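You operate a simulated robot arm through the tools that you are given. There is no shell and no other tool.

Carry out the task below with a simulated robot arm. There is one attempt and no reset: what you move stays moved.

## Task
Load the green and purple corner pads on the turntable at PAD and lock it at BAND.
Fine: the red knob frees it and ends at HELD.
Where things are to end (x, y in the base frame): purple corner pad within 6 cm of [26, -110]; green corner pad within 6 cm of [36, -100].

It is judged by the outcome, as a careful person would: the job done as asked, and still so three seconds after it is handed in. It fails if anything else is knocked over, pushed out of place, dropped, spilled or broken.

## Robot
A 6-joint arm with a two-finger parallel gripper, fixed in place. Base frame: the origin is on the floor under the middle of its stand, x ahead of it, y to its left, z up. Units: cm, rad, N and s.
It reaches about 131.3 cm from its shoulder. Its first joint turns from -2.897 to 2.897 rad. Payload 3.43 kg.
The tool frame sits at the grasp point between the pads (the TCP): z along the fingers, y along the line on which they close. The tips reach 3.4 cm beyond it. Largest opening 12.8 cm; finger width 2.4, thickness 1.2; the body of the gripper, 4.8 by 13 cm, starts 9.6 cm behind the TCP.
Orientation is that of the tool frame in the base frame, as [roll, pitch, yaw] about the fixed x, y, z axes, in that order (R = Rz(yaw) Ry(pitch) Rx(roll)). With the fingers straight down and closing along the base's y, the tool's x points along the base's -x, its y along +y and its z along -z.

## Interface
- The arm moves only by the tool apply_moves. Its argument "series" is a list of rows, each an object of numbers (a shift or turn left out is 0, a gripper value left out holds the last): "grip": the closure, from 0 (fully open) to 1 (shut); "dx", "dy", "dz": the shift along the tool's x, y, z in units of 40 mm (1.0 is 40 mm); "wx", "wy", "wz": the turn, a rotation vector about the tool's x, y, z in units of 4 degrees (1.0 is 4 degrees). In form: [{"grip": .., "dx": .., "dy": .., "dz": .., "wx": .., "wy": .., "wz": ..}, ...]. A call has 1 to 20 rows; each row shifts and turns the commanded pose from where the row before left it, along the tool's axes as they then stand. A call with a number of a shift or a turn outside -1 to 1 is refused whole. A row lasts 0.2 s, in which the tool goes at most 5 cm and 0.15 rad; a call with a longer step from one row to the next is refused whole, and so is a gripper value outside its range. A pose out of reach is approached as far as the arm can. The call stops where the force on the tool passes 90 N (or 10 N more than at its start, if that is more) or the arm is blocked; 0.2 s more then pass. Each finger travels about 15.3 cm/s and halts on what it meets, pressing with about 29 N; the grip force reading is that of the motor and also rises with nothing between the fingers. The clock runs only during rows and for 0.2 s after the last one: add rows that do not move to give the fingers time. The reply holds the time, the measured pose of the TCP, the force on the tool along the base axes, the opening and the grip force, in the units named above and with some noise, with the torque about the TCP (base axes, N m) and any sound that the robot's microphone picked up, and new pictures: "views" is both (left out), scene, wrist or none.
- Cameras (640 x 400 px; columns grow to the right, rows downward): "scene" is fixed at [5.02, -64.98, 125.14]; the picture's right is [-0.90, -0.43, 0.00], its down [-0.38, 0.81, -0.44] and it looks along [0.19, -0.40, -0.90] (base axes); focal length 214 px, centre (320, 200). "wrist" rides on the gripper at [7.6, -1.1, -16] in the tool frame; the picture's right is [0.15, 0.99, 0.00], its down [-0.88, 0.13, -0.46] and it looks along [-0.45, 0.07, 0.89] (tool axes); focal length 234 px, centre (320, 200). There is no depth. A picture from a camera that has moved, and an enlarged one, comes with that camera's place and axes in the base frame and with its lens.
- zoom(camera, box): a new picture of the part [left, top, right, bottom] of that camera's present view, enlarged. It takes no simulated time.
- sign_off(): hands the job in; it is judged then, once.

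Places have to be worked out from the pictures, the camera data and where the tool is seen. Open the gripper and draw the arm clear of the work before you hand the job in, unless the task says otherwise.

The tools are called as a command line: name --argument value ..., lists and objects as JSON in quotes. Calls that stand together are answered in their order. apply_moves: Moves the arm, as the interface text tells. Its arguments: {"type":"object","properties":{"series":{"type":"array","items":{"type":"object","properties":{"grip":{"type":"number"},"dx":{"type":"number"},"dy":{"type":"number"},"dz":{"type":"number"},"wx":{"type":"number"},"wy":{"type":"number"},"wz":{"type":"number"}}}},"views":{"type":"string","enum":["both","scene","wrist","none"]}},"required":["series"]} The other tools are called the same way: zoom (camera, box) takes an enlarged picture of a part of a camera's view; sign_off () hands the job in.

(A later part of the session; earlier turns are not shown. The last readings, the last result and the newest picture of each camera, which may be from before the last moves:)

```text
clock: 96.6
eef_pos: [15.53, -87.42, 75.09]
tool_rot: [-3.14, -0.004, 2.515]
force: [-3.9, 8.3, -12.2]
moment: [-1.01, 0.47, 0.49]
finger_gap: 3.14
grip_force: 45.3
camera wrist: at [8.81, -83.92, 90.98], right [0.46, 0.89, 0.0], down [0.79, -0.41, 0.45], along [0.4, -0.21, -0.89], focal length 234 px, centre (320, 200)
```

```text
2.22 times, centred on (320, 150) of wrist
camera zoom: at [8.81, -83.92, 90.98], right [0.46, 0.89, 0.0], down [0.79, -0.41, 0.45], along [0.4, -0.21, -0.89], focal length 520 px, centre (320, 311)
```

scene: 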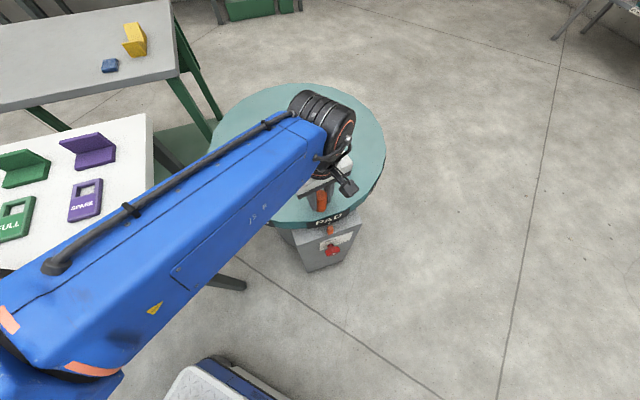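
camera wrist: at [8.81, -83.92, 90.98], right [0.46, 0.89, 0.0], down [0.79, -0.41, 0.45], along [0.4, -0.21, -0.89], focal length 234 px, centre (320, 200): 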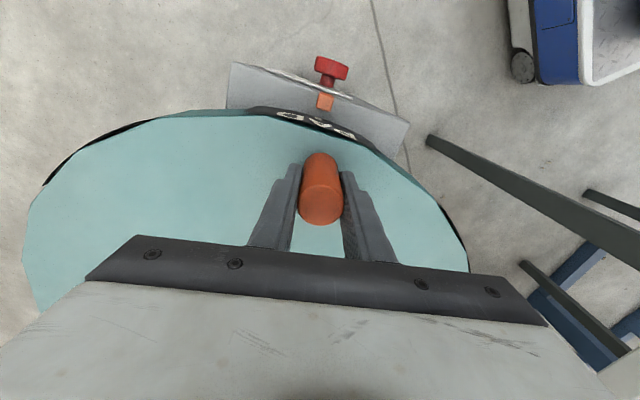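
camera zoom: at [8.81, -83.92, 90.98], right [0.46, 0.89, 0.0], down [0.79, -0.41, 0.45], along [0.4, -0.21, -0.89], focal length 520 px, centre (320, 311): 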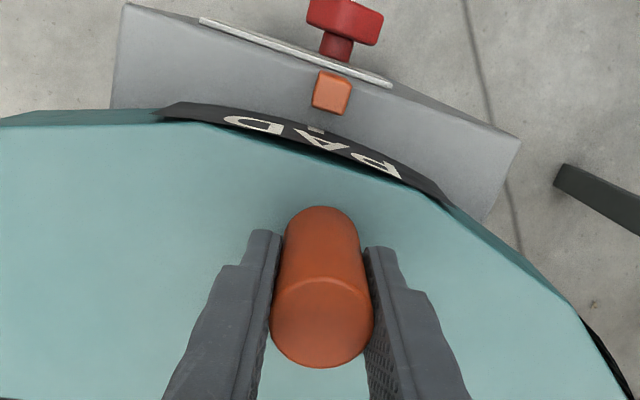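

PAD's tick is at the pointer (within ~0.5°). I release the peg, rise straight up, and yaw toward the orientation for the pads while heading over.

apply_moves --series '[{"grip": 0.5}, {"grip": 0.5}, {}, {"dz": -1}, {"dz": -1}, {"dz": -1}, {"dz": -1}, {"dz": -1}, {"wz": -1}, {"wz": -1}, {"wz": -1}, {"wz": -1}, {"wz": -1}, {"wz": -1}, {"wz": -1}, {"wz": -1}, {"wz": -1}, {"wz": -1}]' --views "none"

apply_moves --series '[{"wz": -1}, {"wz": -1}, {"wz": -1}, {"wz": -1}, {"wz": -1}, {"wz": -1}, {"wz": -1}, {"wz": -1}, {"wz": -1}, {"wz": -1}, {"wz": -0.2}]'

zoom --camera "scene" --box '[240, 150, 400, 250]'

```text
clock: 100.4
eef_pos: [15.57, -87.47, 95.13]
tool_rot: [-3.14, -0.001, -3.069]
force: [0.1, 0.1, 0.7]
moment: [0.02, -0.01, 0.02]
finger_gap: 6.39
grip_force: 0.2
```

```text
clock: 102.8
eef_pos: [15.64, -87.5, 95.16]
tool_rot: [3.141, 0.0, -2.359]
force: [0.2, 0.3, -0.7]
moment: [0.0, -0.02, 0.02]
finger_gap: 6.38
grip_force: 0.0
camera wrist: at [11.05, -93.6, 111.07], right [-0.8, 0.6, 0.0], down [0.53, 0.71, 0.46], along [0.27, 0.37, -0.89], focal length 234 px, centre (320, 200)
```

scene: 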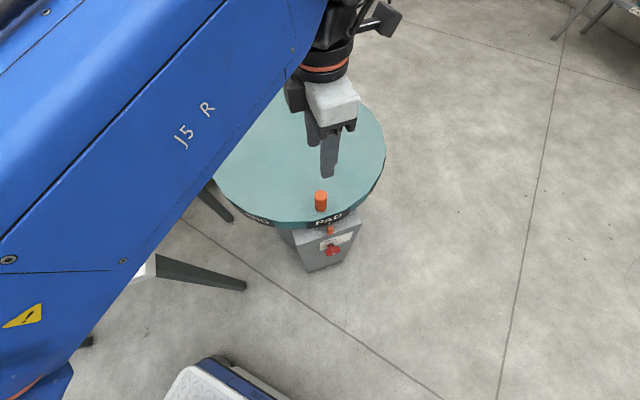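
wrist: 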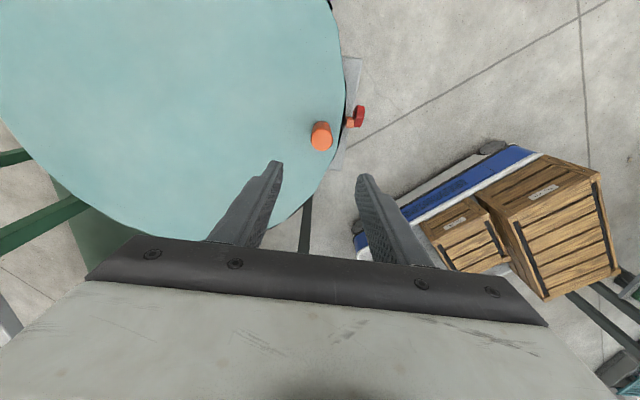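

```text
4.00 times, centred on (320, 200) of scene
camera zoom: at [5.02, -64.98, 125.14], right [-0.9, -0.43, 0.0], down [-0.38, 0.81, -0.44], along [0.19, -0.4, -0.9], focal length 858 px, centre (320, 200)
```

zoom: 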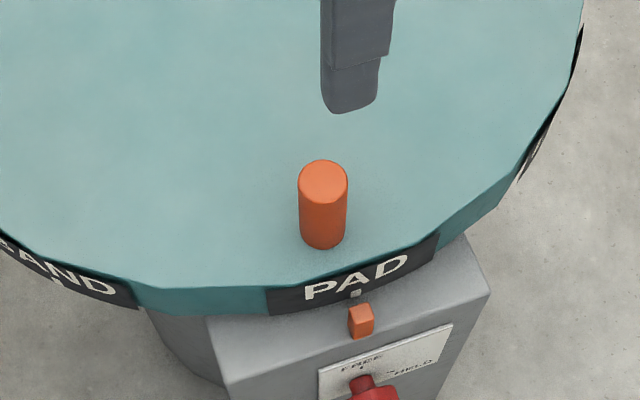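

The disk stays at PAD with the gripper off. I carry the tool over toward the purple corner pad, staying high.

apply_moves --series '[{"dx": -0.93, "dy": -0.54, "dz": 0.04, "grip": 0.4}, {"dx": -0.93, "dy": -0.54, "dz": 0.04}, {"dx": -0.93, "dy": -0.54, "dz": 0.04}, {"dx": -0.93, "dy": -0.54, "dz": 0.04}, {"dx": -0.93, "dy": -0.54, "dz": 0.04}, {"dx": -0.93, "dy": -0.54, "dz": 0.04}, {"dx": -0.93, "dy": -0.54, "dz": 0.04}, {"dx": -0.93, "dy": -0.54, "dz": 0.04}, {"dx": -0.93, "dy": -0.54, "dz": 0.04}, {"dx": -0.93, "dy": -0.54, "dz": 0.04}, {"dx": -0.93, "dy": -0.54, "dz": 0.04}, {"dx": -0.93, "dy": -0.54, "dz": 0.04}, {"dx": -0.93, "dy": -0.54, "dz": 0.04}, {"dx": -0.93, "dy": -0.54, "dz": 0.04}, {"dx": -0.93, "dy": -0.54, "dz": 0.04}]'

```text
clock: 106.0
eef_pos: [77.98, -71.2, 92.63]
tool_rot: [-3.141, -0.002, -2.361]
force: [-0.1, -0.2, 0.6]
moment: [0.04, -0.06, 0.0]
finger_gap: 7.68
grip_force: 0.0
camera wrist: at [73.4, -77.42, 108.59], right [-0.8, 0.6, 0.0], down [0.53, 0.71, 0.45], along [0.27, 0.36, -0.89], focal length 234 px, centre (320, 200)
```

scene: 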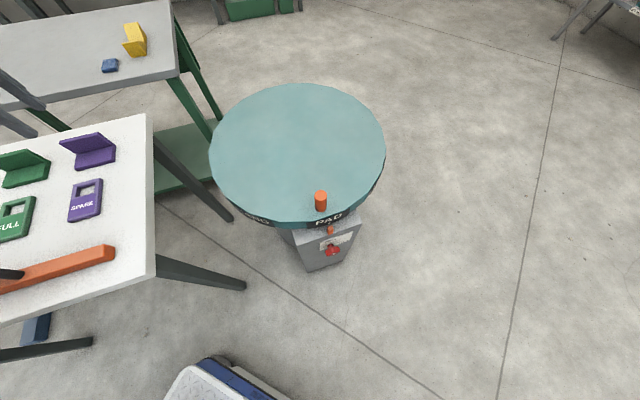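
wrist: 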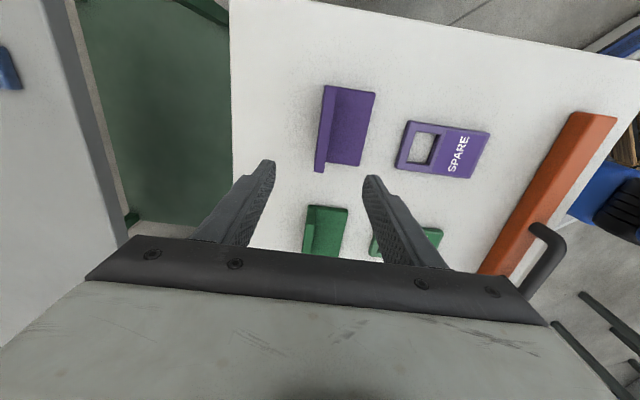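

Good view of both pads. I zoom to measure the purple pad's wall.

zoom --camera "wrist" --box '[270, 60, 430, 180]'

zoom --camera "scene" --box '[0, 110, 160, 210]'

```text
3.33 times, centred on (350, 120) of wrist
camera zoom: at [73.4, -77.42, 108.59], right [-0.8, 0.6, 0.0], down [0.53, 0.71, 0.45], along [0.27, 0.36, -0.89], focal length 781 px, centre (220, 467)
```

zoom: 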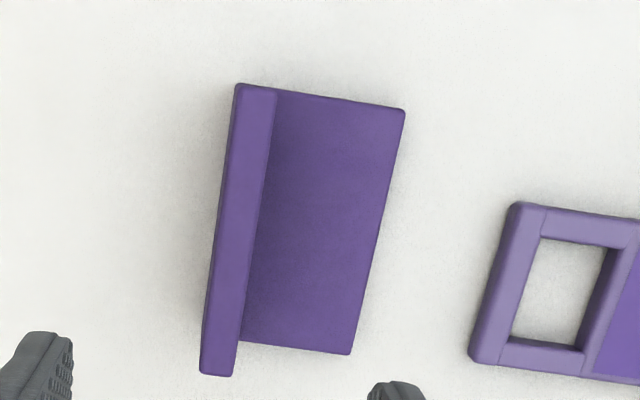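

```text
4.00 times, centred on (80, 160) of scene
camera zoom: at [5.02, -64.98, 125.14], right [-0.9, -0.43, 0.0], down [-0.38, 0.81, -0.44], along [0.19, -0.4, -0.9], focal length 858 px, centre (1280, 360)
```

zoom: 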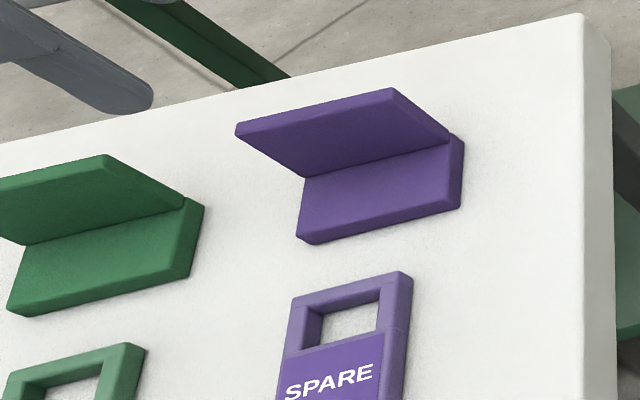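

Purple wall top runs from [72.8, -76.4] to [78.9, -70.2] at z≈83.9, base top ≈78.7. I centre over the wall and descend so the tips stay above the base.

apply_moves --series '[{"dx": 0.75}, {"dz": 0.8}, {"dz": 0.8}, {"dz": 0.5}, {"dz": 0.3}, {}]' --views "wrist"

zoom --camera "wrist" --box '[220, 100, 420, 250]'

```text
clock: 107.4
eef_pos: [75.71, -73.1, 83.22]
tool_rot: [3.141, -0.003, -2.358]
force: [-0.4, -0.4, -0.5]
moment: [0.0, -0.02, 0.0]
finger_gap: 7.68
grip_force: 0.0
camera wrist: at [71.19, -79.37, 99.24], right [-0.8, 0.6, 0.0], down [0.53, 0.71, 0.46], along [0.27, 0.37, -0.89], focal length 234 px, centre (320, 200)
```

wrist: 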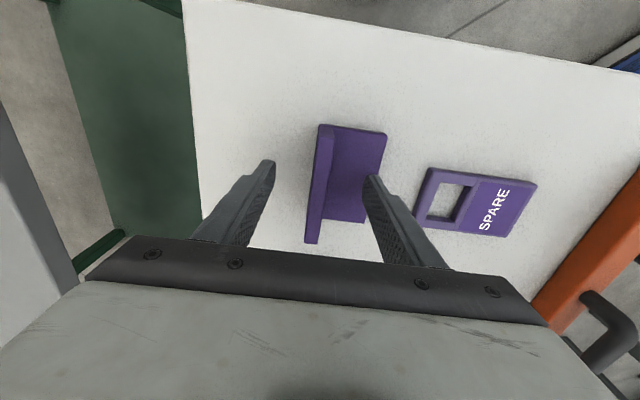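

```text
2.67 times, centred on (320, 175) of wrist
camera zoom: at [71.19, -79.37, 99.24], right [-0.8, 0.6, 0.0], down [0.53, 0.71, 0.46], along [0.27, 0.37, -0.89], focal length 624 px, centre (320, 267)
```

zoom: 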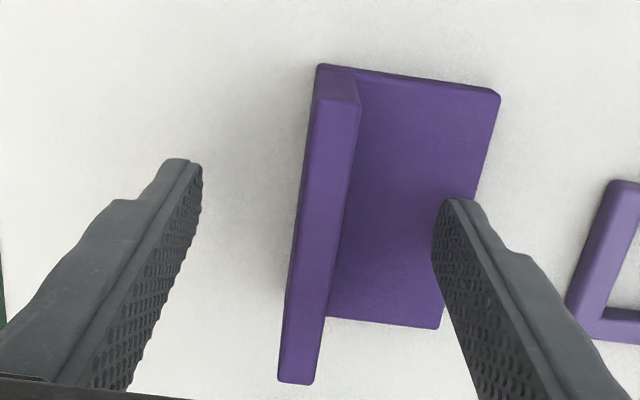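

Wall sits centred between the jaws, no contact. I lower 4 mm more and close on the wall.

apply_moves --series '[{"dz": 0.1}, {"grip": 0.6}, {"grip": 0.75}, {"grip": 0.85}, {"grip": 0.95}, {"grip": 1.0}, {}, {}]' --views "wrist"

```text
clock: 109.2
eef_pos: [75.77, -73.11, 82.72]
tool_rot: [3.141, -0.002, -2.359]
force: [-0.1, 0.1, 0.5]
moment: [-0.01, 0.01, 0.03]
finger_gap: 1.1
grip_force: 29.0
camera wrist: at [71.27, -79.36, 98.76], right [-0.8, 0.6, 0.0], down [0.53, 0.71, 0.46], along [0.27, 0.37, -0.89], focal length 234 px, centre (320, 200)
```

wrist: 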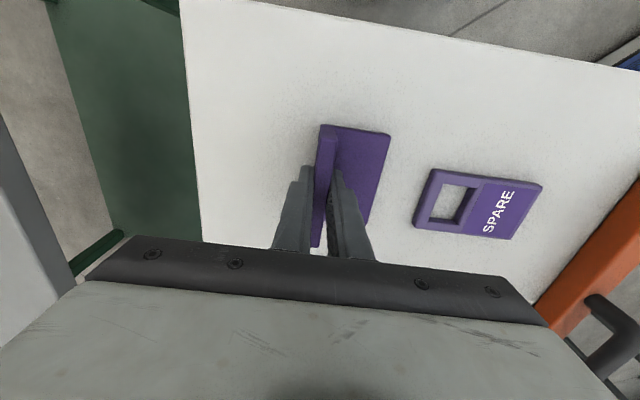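

Gripped (1.1 cm wall). I lift it and check.

apply_moves --series '[{"dz": -0.3}, {"dz": -0.5}, {"dz": -0.7}, {"dz": -0.7}, {}]'

```text
clock: 110.4
eef_pos: [76.01, -73.12, 91.56]
tool_rot: [3.141, 0.001, -2.358]
force: [-0.9, 1.0, -0.8]
moment: [-0.02, -0.01, 0.02]
finger_gap: 1.1
grip_force: 29.6
camera wrist: at [71.49, -79.36, 107.49], right [-0.8, 0.6, 0.0], down [0.53, 0.71, 0.46], along [0.27, 0.37, -0.89], focal length 234 px, centre (320, 200)
```

scene: 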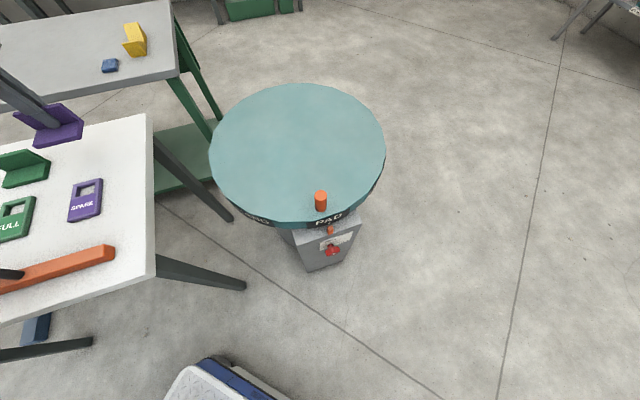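
wrist: 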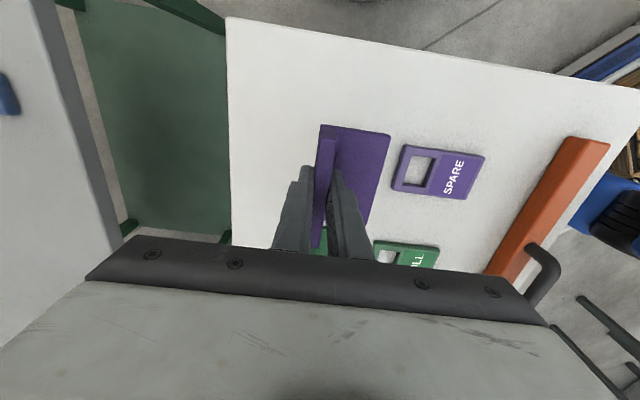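

Purple pad is held securely. I carry it toward the turntable, descending once clear of the white table (reach is limited up high).

apply_moves --series '[{"dx": 0.72, "dy": 0.1535}, {"dx": 0.72, "dy": 0.1535}, {"dx": 0.72, "dy": 0.1535}, {"dx": 0.72, "dy": 0.1535}, {"dx": 0.72, "dy": 0.1535}, {"dx": 0.72, "dy": 0.1535}, {"dx": 0.72, "dy": 0.1535}, {"dx": 0.72, "dy": 0.1535}, {"dx": 0.72, "dy": 0.1535, "dz": 0.3}, {"dx": 0.72, "dy": 0.1535, "dz": 0.3}, {"dx": 0.72, "dy": 0.1535, "dz": 0.3}, {"dx": 0.72, "dy": 0.1535, "dz": 0.3}, {"dx": 0.72, "dy": 0.1535, "dz": 0.3}, {"dx": 0.72, "dy": 0.1535, "dz": 0.3}, {"dx": 0.72, "dy": 0.1535, "dz": 0.3}, {"dx": 0.72, "dy": 0.1535, "dz": 0.3}]'

```text
clock: 113.8
eef_pos: [36.55, -98.69, 81.91]
tool_rot: [-3.141, -0.002, -2.357]
force: [0.0, -0.4, 0.1]
moment: [-0.03, 0.0, -0.01]
finger_gap: 1.12
grip_force: 28.2
camera wrist: at [31.99, -104.81, 97.99], right [-0.8, 0.6, 0.0], down [0.53, 0.71, 0.45], along [0.27, 0.36, -0.89], focal length 234 px, centre (320, 200)
```

scene: 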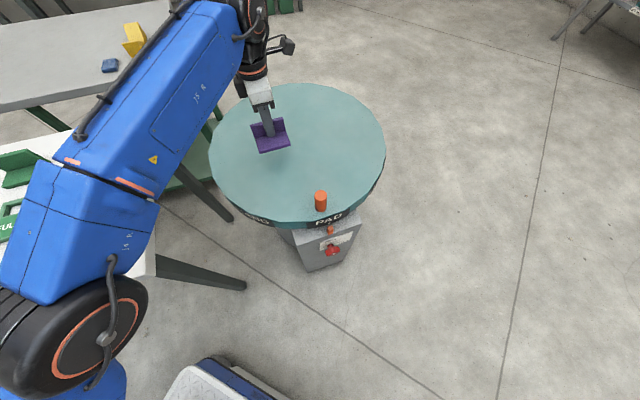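
wrist: 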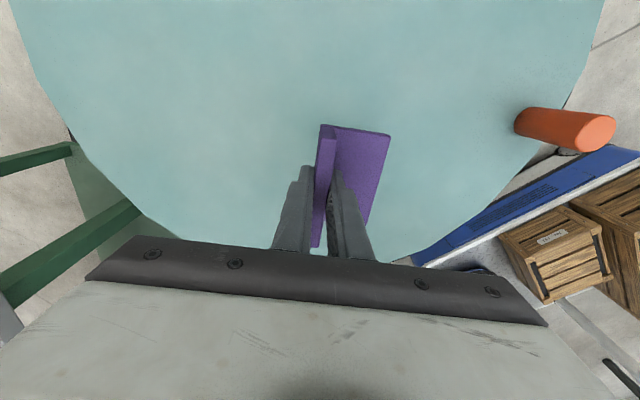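

Continuing to the purple drop spot and getting close to the surface.

apply_moves --series '[{"dx": 0.72, "dy": 0.16, "dz": 0.2}, {"dx": 0.72, "dy": 0.16, "dz": 0.2}, {"dx": 0.72, "dy": 0.16, "dz": 0.2}, {"dx": 0.72, "dy": 0.16, "dz": 0.2}, {}]' --views "both"

zoom --camera "scene" --box '[200, 90, 360, 190]'

```text
clock: 115.0
eef_pos: [26.03, -104.2, 78.09]
tool_rot: [-3.141, -0.001, -2.358]
force: [0.0, -1.4, -1.3]
moment: [0.01, -0.01, 0.01]
finger_gap: 1.13
grip_force: 28.8
out of reach, approached as far as the arm can: row 4
camera wrist: at [21.56, -110.32, 94.02], right [-0.8, 0.6, 0.0], down [0.53, 0.71, 0.46], along [0.27, 0.37, -0.89], focal length 234 px, centre (320, 200)
```

scene: 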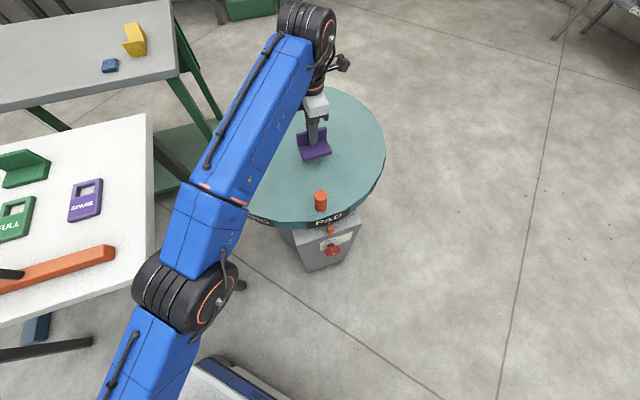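
wrist: 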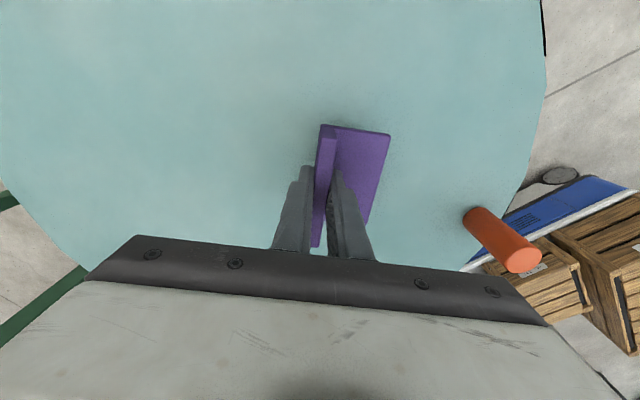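

```text
4.00 times, centred on (280, 140) of scene
camera zoom: at [5.02, -64.98, 125.14], right [-0.9, -0.43, 0.0], down [-0.38, 0.81, -0.44], along [0.19, -0.4, -0.9], focal length 858 px, centre (480, 440)
```

zoom: 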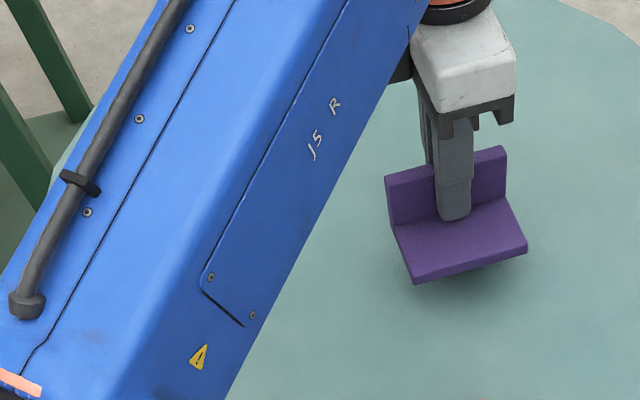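

I'm at the reach limit, 2 cm from the ideal spot. I lower a bit, nudge outward slightly, then settle down gently watching the force.

apply_moves --series '[{"dz": 0.2}, {"dz": 0.1}, {"dy": -0.2, "dx": 0.05}, {"dy": -0.15}, {}]' --views "none"

apply_moves --series '[{"dz": 0.1}, {"dz": 0.05}, {"dz": 0.05}, {}]' --views "none"

```text
clock: 116.2
eef_pos: [27.17, -104.83, 76.72]
tool_rot: [-3.141, -0.004, -2.357]
force: [0.4, -0.4, -0.6]
moment: [0.03, -0.03, -0.01]
finger_gap: 1.12
grip_force: 29.1
out of reach, approached as far as the arm can: row 4
```

```text
clock: 117.2
eef_pos: [27.01, -104.71, 76.08]
tool_rot: [-3.141, -0.002, -2.359]
force: [-1.0, -0.3, -1.0]
moment: [0.01, 0.0, 0.01]
finger_gap: 1.14
grip_force: 29.2
```

apply_moves --series '[{"dz": 0.06}, {"dz": 0.06}, {"dz": 0.06}, {}]' --views "none"

zoom --camera "scene" --box '[260, 100, 380, 190]'

```text
clock: 118.2
eef_pos: [27.29, -104.69, 75.35]
tool_rot: [3.141, -0.002, -2.36]
force: [0.0, 0.8, -0.1]
moment: [0.01, 0.03, -0.03]
finger_gap: 1.11
grip_force: 29.0
```

```text
4.44 times, centred on (320, 145) of scene
camera zoom: at [5.02, -64.98, 125.14], right [-0.9, -0.43, 0.0], down [-0.38, 0.81, -0.44], along [0.19, -0.4, -0.9], focal length 953 px, centre (320, 444)
```

zoom: 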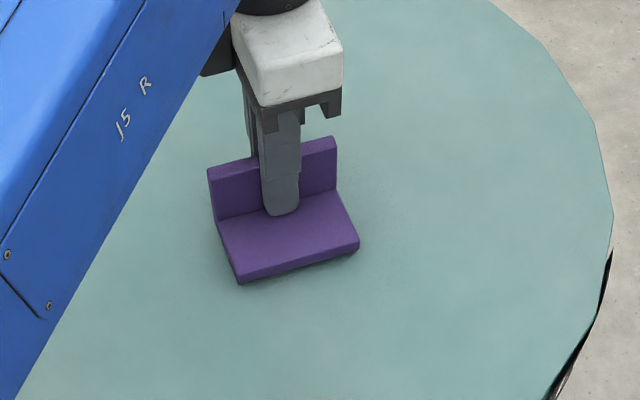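

No contact yet; by the picture the bottom is about 1–1.5 cm above the disk. I keep lowering in millimetre steps.

apply_moves --series '[{"dz": 0.06}, {"dz": 0.06}, {"dz": 0.06}, {}]' --views "none"

apply_moves --series '[{"dz": 0.05}, {"dz": 0.05}, {}]' --views "none"

```text
clock: 119.2
eef_pos: [27.09, -104.72, 74.8]
tool_rot: [-3.139, -0.002, -2.358]
force: [3.0, -1.8, 10.8]
moment: [0.21, -0.08, -0.02]
finger_gap: 1.12
grip_force: 28.6
```

```text
clock: 120.0
eef_pos: [27.19, -104.61, 74.56]
tool_rot: [-3.139, -0.004, -2.358]
force: [2.3, -7.4, 35.0]
moment: [0.2, 0.24, -0.1]
finger_gap: 1.13
grip_force: 28.6
```

Contact at TCP z≈74.8 (pad resting on the disk). I ease up 2 mm and open the jaws.

apply_moves --series '[{"dz": -0.05}, {}, {"grip": 0.8}, {"grip": 0.65}, {"grip": 0.6}, {}]' --views "both"

```text
clock: 121.4
eef_pos: [27.22, -104.62, 74.53]
tool_rot: [-3.141, -0.001, -2.358]
force: [5.4, -3.4, 17.2]
moment: [0.27, 0.15, -0.04]
finger_gap: 4.8
grip_force: 0.0
camera wrist: at [22.6, -110.83, 90.51], right [-0.8, 0.6, 0.0], down [0.53, 0.71, 0.45], along [0.27, 0.36, -0.89], focal length 234 px, centre (320, 200)
```

scene: 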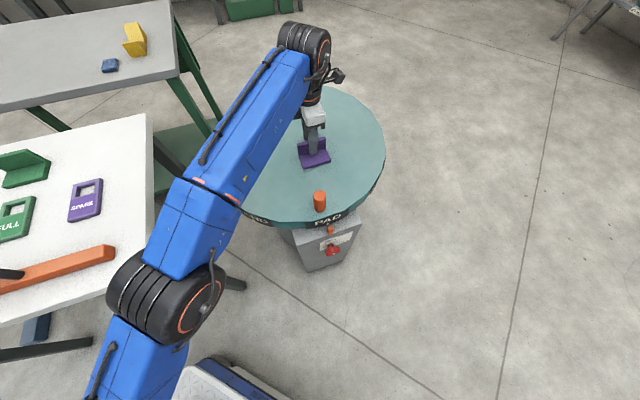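
wrist: 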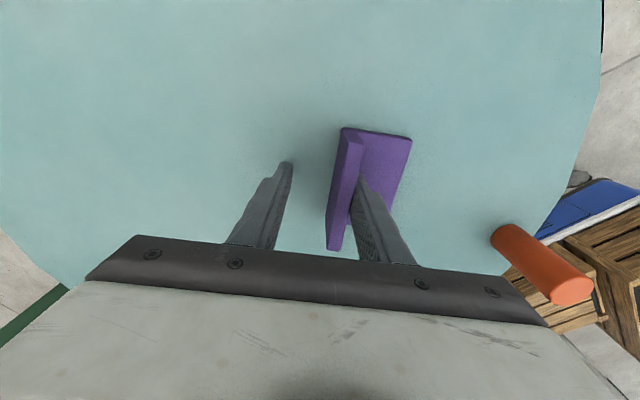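

The inner finger rests on the pad's base and dragged it a little when opening; the pad is standing fine. I lift straight up.

apply_moves --series '[{"dz": -0.1}, {"dz": -0.15}, {"dz": -0.25}, {"dz": -0.5}, {"dz": -0.7}]' --views "both"

zoom --camera "scene" --box '[260, 100, 380, 190]'

```text
clock: 122.6
eef_pos: [27.4, -103.11, 80.4]
tool_rot: [3.14, 0.001, -2.358]
force: [-0.1, -0.1, 0.1]
moment: [0.0, 0.03, 0.0]
finger_gap: 5.12
grip_force: 0.0
out of reach, approached as far as the arm can: row 4, 5
camera wrist: at [22.93, -109.39, 96.27], right [-0.8, 0.6, 0.0], down [0.53, 0.71, 0.46], along [0.27, 0.37, -0.89], focal length 234 px, centre (320, 200)
```

scene: 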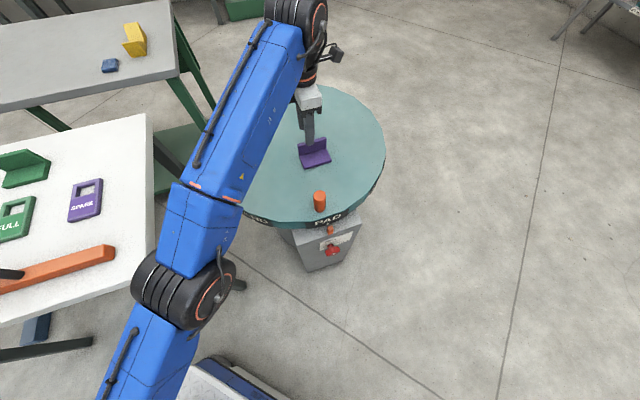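
wrist: 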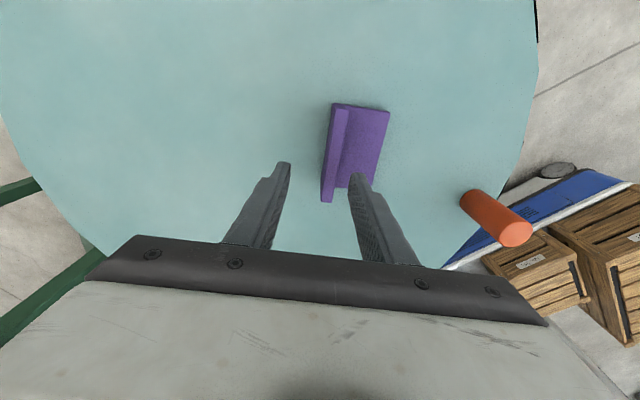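

```text
4.44 times, centred on (320, 145) of scene
camera zoom: at [5.02, -64.98, 125.14], right [-0.9, -0.43, 0.0], down [-0.38, 0.81, -0.44], along [0.19, -0.4, -0.9], focal length 953 px, centre (320, 444)
```

zoom: 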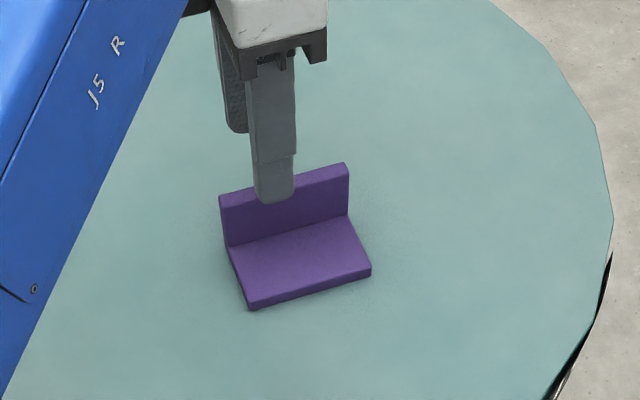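

Purple pad stands on the disk at about [24.6, -102.3] (near 2 cm of the planned spot, fine after rotation). Now I head back, rising, to the green pad.

apply_moves --series '[{"dx": -0.84, "dz": -0.3}, {"dx": -0.84, "dz": -0.3}, {"dx": -0.84, "dz": -0.3}, {"dx": -0.84, "dy": -0.19, "dz": -0.3}, {"dx": -0.84, "dy": -0.19, "dz": -0.3}, {"dx": -0.84, "dy": -0.19, "dz": -0.3}, {"dx": -0.84, "dy": -0.19, "dz": -0.3}, {"dx": -0.84, "dy": -0.19, "dz": -0.3}, {"dx": -0.84, "dy": -0.19, "dz": -0.3}, {"dx": -0.84, "dy": -0.19, "dz": -0.2}, {"dx": -0.84, "dy": -0.19}, {"dx": -0.84, "dy": -0.19}, {"dx": -0.84, "dy": -0.19}, {"dx": -0.84, "dy": -0.19}, {"dx": -0.84, "dy": -0.19}, {"dx": -0.84, "dy": -0.19}, {"dx": -0.84, "dy": -0.19}, {"dx": -0.84, "dy": -0.19}, {"dx": -0.84, "dy": -0.19}]'

```text
clock: 126.6
eef_pos: [80.78, -66.92, 91.82]
tool_rot: [3.14, 0.0, -2.361]
force: [-0.4, 1.2, -0.1]
moment: [0.02, -0.03, -0.01]
finger_gap: 5.11
grip_force: 0.0
camera wrist: at [76.34, -73.05, 107.77], right [-0.8, 0.6, 0.0], down [0.53, 0.71, 0.46], along [0.27, 0.37, -0.89], focal length 234 px, centre (320, 200)
```

scene: 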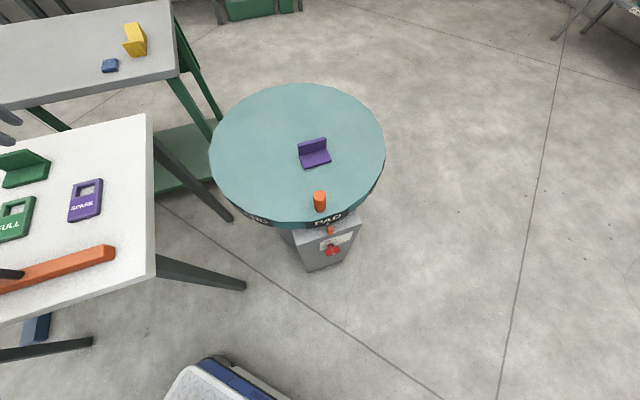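
wrist: 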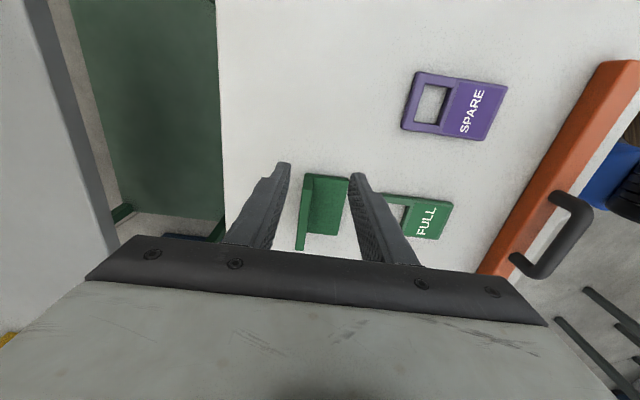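

I zoom on the green pad to measure its wall.

zoom --camera "wrist" --box '[260, 150, 380, 260]'

zoom --camera "scene" --box '[0, 130, 80, 200]'

```text
3.64 times, centred on (320, 205) of wrist
camera zoom: at [76.34, -73.05, 107.77], right [-0.8, 0.6, 0.0], down [0.53, 0.71, 0.46], along [0.27, 0.37, -0.89], focal length 852 px, centre (320, 182)
```

zoom: 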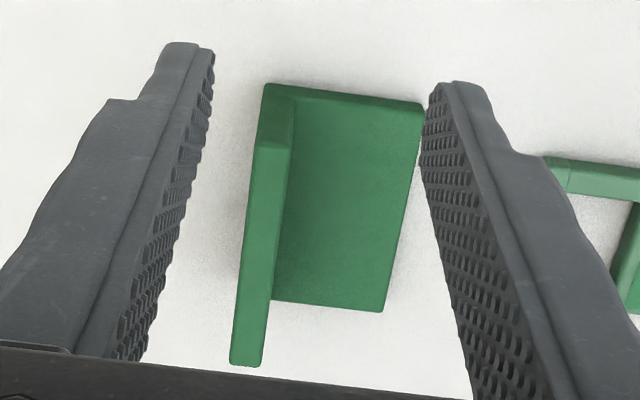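

```text
5.71 times, centred on (40, 165) of scene
camera zoom: at [5.02, -64.98, 125.14], right [-0.9, -0.43, 0.0], down [-0.38, 0.81, -0.44], along [0.19, -0.4, -0.9], focal length 1226 px, centre (1920, 400)
```

zoom: 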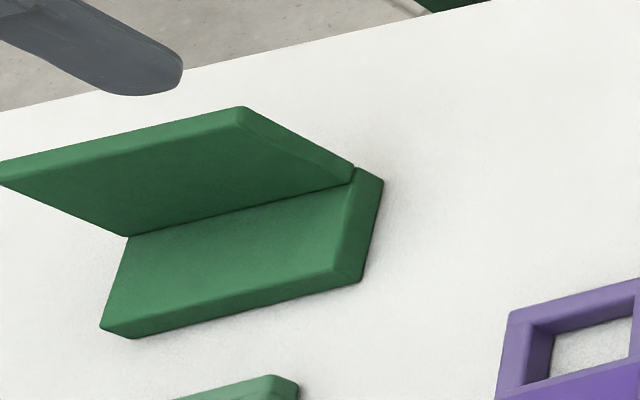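

Green wall centre is at [87.0, -61.9], top z≈83.9. I move over it, open wider, and descend, keeping the tips a little higher this time.

apply_moves --series '[{"dx": -0.7, "dy": -0.07, "grip": 0.4}, {"dx": -0.7, "dy": -0.07}, {"dx": -0.59, "dy": -0.07}, {}, {"dz": 0.8}, {"dz": 0.8}, {"dz": 0.3}, {}]' --views "wrist"

zoom --camera "wrist" --box '[220, 100, 420, 250]'

```text
clock: 128.4
eef_pos: [87.1, -61.38, 84.44]
tool_rot: [3.142, -0.003, -2.357]
force: [0.3, 0.3, 1.5]
moment: [-0.02, 0.01, 0.01]
finger_gap: 7.7
grip_force: 0.2
camera wrist: at [82.53, -67.7, 100.47], right [-0.8, 0.6, 0.0], down [0.53, 0.71, 0.45], along [0.27, 0.37, -0.89], focal length 234 px, centre (320, 200)
```

wrist: 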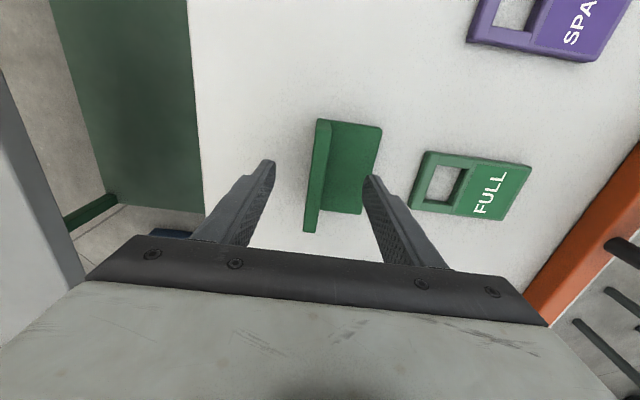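

```text
2.67 times, centred on (320, 175) of wrist
camera zoom: at [82.53, -67.7, 100.47], right [-0.8, 0.6, 0.0], down [0.53, 0.71, 0.45], along [0.27, 0.37, -0.89], focal length 624 px, centre (320, 267)
```

zoom: 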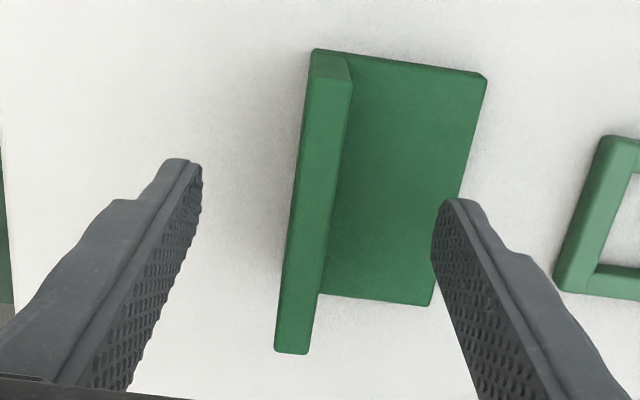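

Positions match; small correction, lower 1.1 cm, then grip the green wall.

apply_moves --series '[{"dx": 0.1, "dy": -0.07}, {"dz": 0.27}, {"grip": 0.6}, {"grip": 0.75}, {"grip": 0.85}, {"grip": 0.95}, {"grip": 1.0}, {}, {}]' --views "none"

apply_moves --series '[{"dz": -0.3}, {"dz": -0.5}, {"dz": -0.6}, {"dz": -0.6}, {}]'

```text
clock: 130.4
eef_pos: [86.92, -62.15, 83.48]
tool_rot: [-3.141, -0.003, -2.358]
force: [-0.3, -0.5, -0.4]
moment: [0.0, 0.0, 0.0]
finger_gap: 1.08
grip_force: 28.7
```

```text
clock: 131.6
eef_pos: [86.96, -62.06, 91.42]
tool_rot: [3.141, -0.001, -2.358]
force: [-0.4, -0.1, -1.0]
moment: [-0.01, 0.01, 0.01]
finger_gap: 1.07
grip_force: 29.0
camera wrist: at [82.35, -68.3, 107.32], right [-0.8, 0.6, 0.0], down [0.53, 0.71, 0.46], along [0.27, 0.37, -0.89], focal length 234 px, centre (320, 200)
```

scene: 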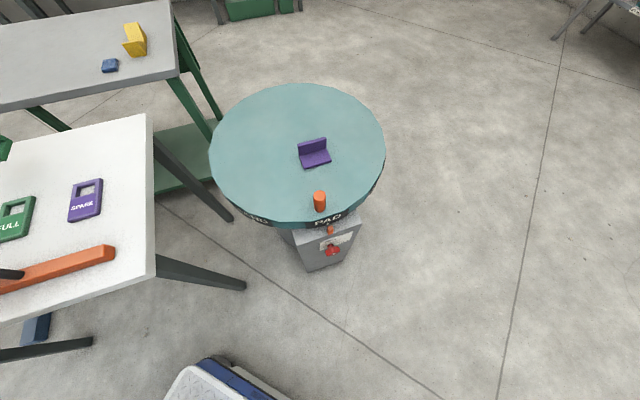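
wrist: 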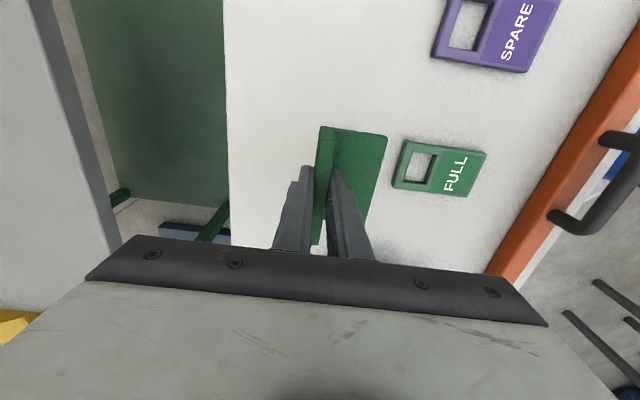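

Green pad is held. I carry it along the same lane to the turntable.

apply_moves --series '[{"dx": 0.775, "dy": 0.0345}, {"dx": 0.775, "dy": 0.0345}, {"dx": 0.775, "dy": 0.0345}, {"dx": 0.775, "dy": 0.0345}, {"dx": 0.775, "dy": 0.0345}, {"dx": 0.775, "dy": 0.0345}, {"dx": 0.775, "dy": 0.0345}, {"dx": 0.775, "dy": 0.0345}, {"dx": 0.775, "dy": 0.0345}, {"dx": 0.775, "dy": 0.0345}, {"dx": 0.775, "dy": 0.0345, "dz": 0.3}, {"dx": 0.775, "dy": 0.0345, "dz": 0.3}, {"dx": 0.775, "dy": 0.0345, "dz": 0.3}, {"dx": 0.775, "dy": 0.0345, "dz": 0.3}, {"dx": 0.775, "dy": 0.0345, "dz": 0.3}, {"dx": 0.775, "dy": 0.0345, "dz": 0.3}, {"dx": 0.775, "dy": 0.0345, "dz": 0.3}, {"dx": 0.6, "dy": 0.0345, "dz": 0.3}]'

```text
clock: 135.4
eef_pos: [46.51, -99.6, 81.85]
tool_rot: [-3.141, -0.002, -2.356]
force: [0.3, -0.2, -0.1]
moment: [-0.05, 0.07, 0.01]
finger_gap: 1.07
grip_force: 29.1
camera wrist: at [41.97, -105.78, 97.86], right [-0.8, 0.6, 0.0], down [0.53, 0.72, 0.45], along [0.27, 0.36, -0.89], focal length 234 px, centre (320, 200)
```

scene: 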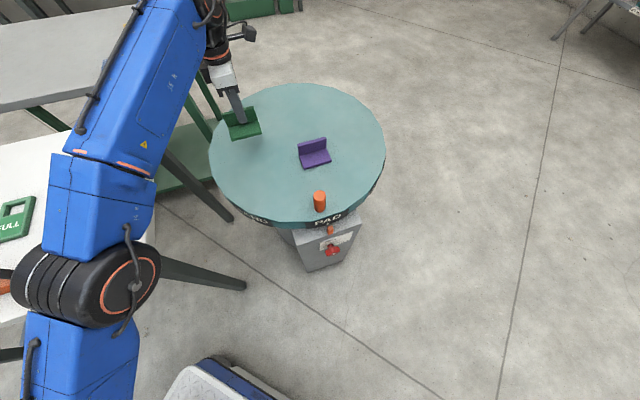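
wrist: 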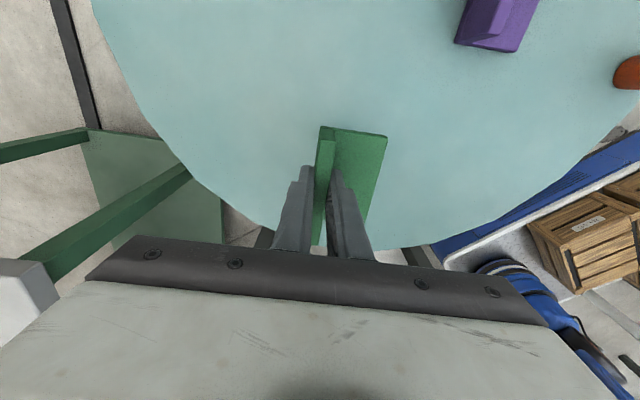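

Almost there; I finish the approach to [41, -104] while lowering.

apply_moves --series '[{"dx": 0.5, "dy": 0.05, "dz": 0.35}, {"dx": 0.5, "dy": 0.05, "dz": 0.35}, {"dx": 0.4, "dy": 0.05, "dz": 0.3}, {"dx": 0.35, "dy": 0.04, "dz": 0.1}, {}]'

zoom --camera "scene" --box '[200, 90, 360, 190]'

```text
clock: 136.6
eef_pos: [40.81, -103.56, 77.26]
tool_rot: [3.141, 0.0, -2.357]
force: [-0.2, -0.2, -0.2]
moment: [0.04, -0.04, 0.0]
finger_gap: 1.07
grip_force: 29.2
camera wrist: at [36.21, -109.78, 93.31], right [-0.8, 0.6, 0.0], down [0.53, 0.71, 0.46], along [0.27, 0.37, -0.89], focal length 234 px, centre (320, 200)
```

scene: 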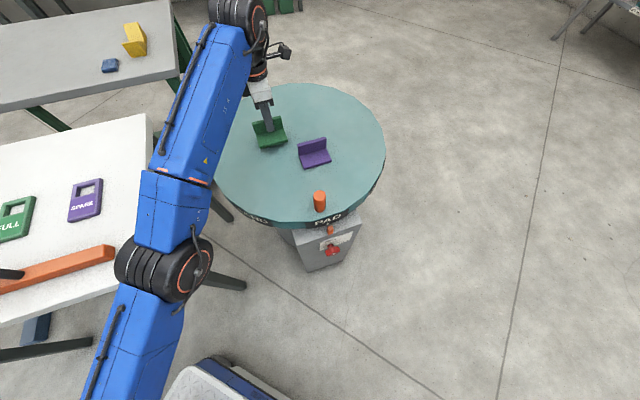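
wrist: 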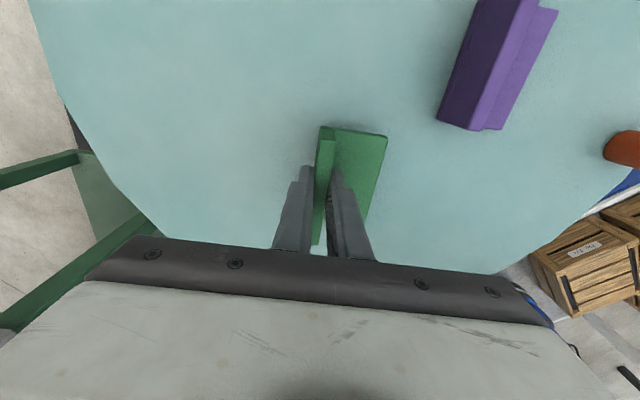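

```text
4.00 times, centred on (280, 140) of scene
camera zoom: at [5.02, -64.98, 125.14], right [-0.9, -0.43, 0.0], down [-0.38, 0.81, -0.44], along [0.19, -0.4, -0.9], focal length 858 px, centre (480, 440)
```

zoom: 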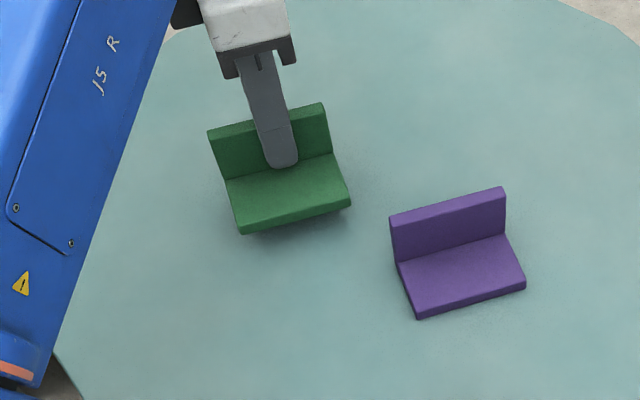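

Well placed relative to the purple pad. Expected contact at TCP z≈75.5; I settle down in small steps.

apply_moves --series '[{"dz": 0.15}, {"dz": 0.12}, {}]' --views "none"

apply_moves --series '[{"dz": 0.06}, {"dz": 0.04}, {}]' --views "none"

```text
clock: 137.4
eef_pos: [40.75, -103.62, 76.25]
tool_rot: [3.14, 0.001, -2.358]
force: [0.0, 0.6, -0.8]
moment: [0.02, 0.02, 0.0]
finger_gap: 1.07
grip_force: 29.1
```

```text
clock: 138.2
eef_pos: [40.84, -103.7, 76.13]
tool_rot: [3.139, 0.0, -2.357]
force: [-0.8, -0.3, 0.4]
moment: [-0.01, -0.02, 0.0]
finger_gap: 1.06
grip_force: 29.1
```

apply_moves --series '[{"dz": 0.05}, {"dz": 0.05}, {}]' --views "none"

apply_moves --series '[{"dz": 0.04}, {"dz": 0.03}, {}]' --views "none"

```text
clock: 139.0
eef_pos: [40.88, -104.13, 75.84]
tool_rot: [3.139, 0.0, -2.357]
force: [-0.1, 0.0, -0.7]
moment: [-0.03, 0.01, 0.02]
finger_gap: 1.1
grip_force: 29.1
out of reach, approached as far as the arm can: row 2
```

```text
clock: 139.8
eef_pos: [40.83, -104.16, 75.41]
tool_rot: [3.141, -0.001, -2.358]
force: [-0.3, -0.3, 0.9]
moment: [0.03, -0.01, -0.04]
finger_gap: 1.05
grip_force: 29.5
```

apply_moves --series '[{"dz": 0.04}, {"dz": 0.02}, {}]' --views "none"

zoom --camera "scene" --box '[220, 100, 340, 175]'

```text
clock: 140.6
eef_pos: [40.9, -104.08, 75.3]
tool_rot: [3.14, -0.001, -2.358]
force: [0.5, 1.5, 13.4]
moment: [0.08, 0.08, -0.05]
finger_gap: 1.06
grip_force: 29.2
```

```text
5.33 times, centred on (280, 138) of scene
camera zoom: at [5.02, -64.98, 125.14], right [-0.9, -0.43, 0.0], down [-0.38, 0.81, -0.44], along [0.19, -0.4, -0.9], focal length 1144 px, centre (533, 533)
```

zoom: 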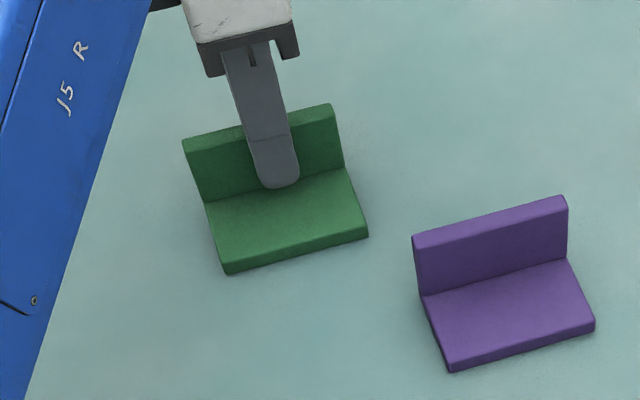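

Contact (13 N) — the green pad rests on the disk. I open the jaws and lift away.

apply_moves --series '[{"grip": 0.92}, {"grip": 0.85}, {"grip": 0.75}, {"grip": 0.7}, {}]' --views "wrist"

```text
clock: 141.8
eef_pos: [40.83, -104.22, 75.25]
tool_rot: [3.139, -0.002, -2.358]
force: [0.2, 0.3, 0.1]
moment: [0.02, 0.0, -0.02]
finger_gap: 3.84
grip_force: 0.1
camera wrist: at [36.36, -110.39, 91.18], right [-0.8, 0.6, 0.0], down [0.53, 0.71, 0.46], along [0.27, 0.37, -0.89], focal length 234 px, centre (320, 200)
```

wrist: 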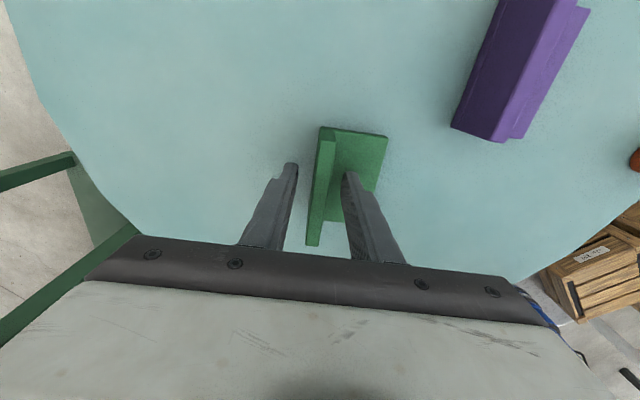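

Released cleanly. I rise while sliding along the wall's length direction (toward the base) so reach limits don't push me sideways into it.

apply_moves --series '[{"dz": -0.2, "dx": -0.2}, {"dz": -0.25, "dx": -0.3}, {"dz": -0.25, "dx": -0.3}, {"dz": -0.25, "dx": -0.3}, {"dz": -0.3, "dx": -0.4}, {"dz": -0.4, "dx": -0.5}, {"dz": -0.5, "dx": -0.6}, {"dz": -0.5, "dx": -0.6}, {"dz": -0.5, "dx": -0.6}]'

zoom --camera "scene" --box '[200, 80, 400, 240]'

```text
clock: 143.8
eef_pos: [50.06, -96.93, 86.53]
tool_rot: [3.141, -0.002, -2.357]
force: [0.0, -1.7, -1.6]
moment: [0.11, -0.03, 0.02]
finger_gap: 3.83
grip_force: 0.1
out of reach, approached as far as the arm can: row 2, 3, 4, 5, 6, 7, 8
camera wrist: at [45.49, -103.14, 102.51], right [-0.8, 0.6, 0.0], down [0.53, 0.71, 0.45], along [0.27, 0.36, -0.89], focal length 234 px, centre (320, 200)
```

scene: 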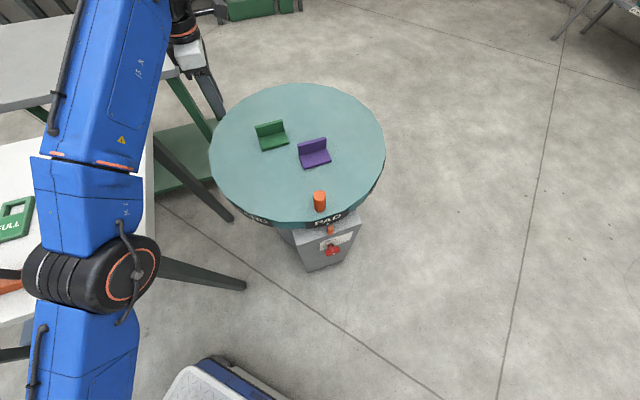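
wrist: 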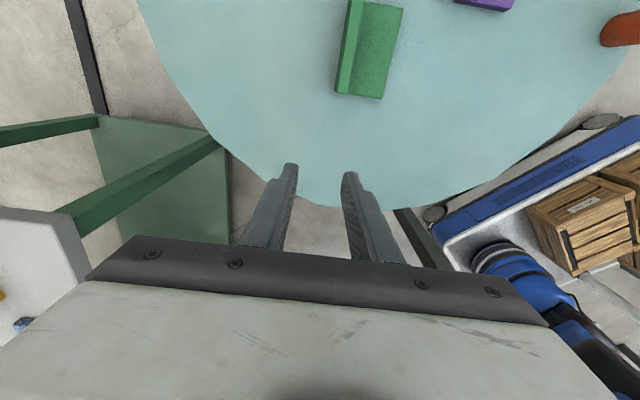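

```text
2.50 times, centred on (300, 160) of scene
camera zoom: at [5.02, -64.98, 125.14], right [-0.9, -0.43, 0.0], down [-0.38, 0.81, -0.44], along [0.19, -0.4, -0.9], focal length 536 px, centre (370, 300)
```

zoom: 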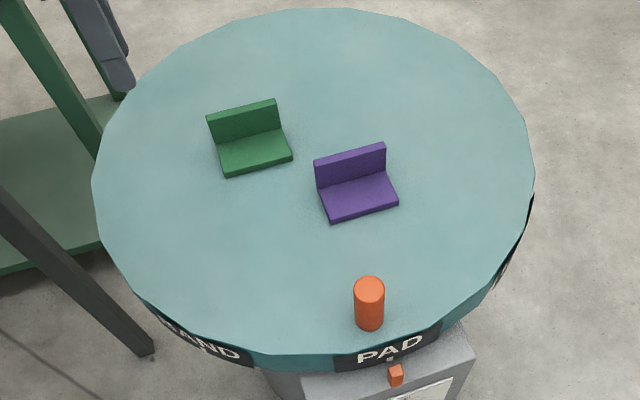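

Both pads stand well: green ≈[40.6, -102.9], purple ≈[24.5, -102.3]; after 45° rotation they should land ~1–2 cm from targets. Next, since the BAND end of the arc is at the reach limit, I'll push the peg from behind with closed fingers; I move over in front of the peg first.

apply_moves --series '[{"dx": 0.287, "dy": 0.882, "dz": -0.05, "grip": 1}, {"dx": 0.287, "dy": 0.882, "dz": -0.05}, {"dx": 0.287, "dy": 0.882, "dz": -0.05}, {"dx": 0.287, "dy": 0.882, "dz": -0.05}, {"dx": 0.287, "dy": 0.882}, {"dx": 0.287, "dy": 0.882}, {"dx": 0.287, "dy": 0.882}, {"dx": 0.287, "dy": 0.882}, {"dx": 0.287, "dy": 0.882}, {"dx": 0.287, "dy": 0.882}, {"wz": 1}, {"wz": 1}, {"wz": 1}, {"wz": 1}, {"wz": 1}, {"wz": 1}, {"wz": 1}, {"wz": 1}]' --views "none"

apply_moves --series '[{"wz": 1}, {"wz": 1}, {"wz": 1}, {"wz": 1}, {"wz": 1}, {"wz": 1}, {"wz": 1}, {}]'

```text
clock: 147.6
eef_pos: [17.25, -80.14, 87.32]
tool_rot: [3.14, -0.002, -2.918]
force: [-0.3, -0.3, -0.1]
moment: [-0.01, -0.01, 0.0]
finger_gap: 0.02
grip_force: 29.5
out of reach, approached as far as the arm can: row 1
```

```text
clock: 149.4
eef_pos: [17.23, -80.09, 87.21]
tool_rot: [-3.141, -0.001, 2.876]
force: [-1.1, 0.5, 0.3]
moment: [0.01, -0.01, 0.0]
finger_gap: 0.02
grip_force: 29.2
camera wrist: at [9.57, -79.24, 103.16], right [0.12, 0.99, 0.0], down [0.88, -0.1, 0.45], along [0.45, -0.05, -0.89], focal length 234 px, centre (320, 200)
```

scene: 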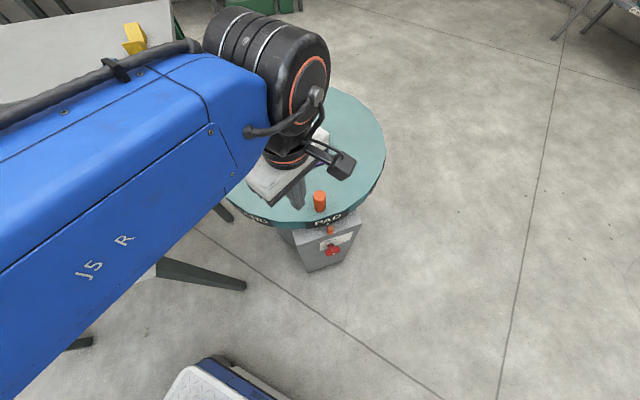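
wrist: 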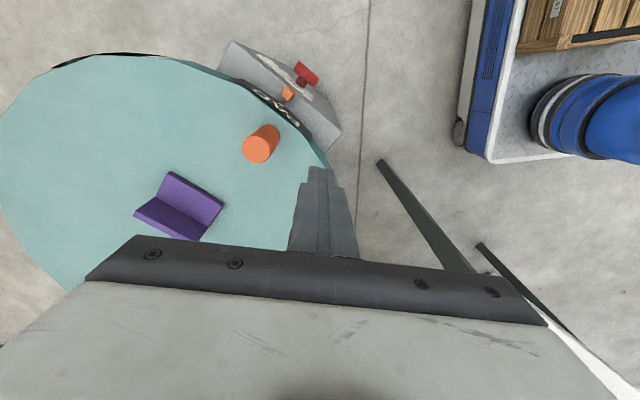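

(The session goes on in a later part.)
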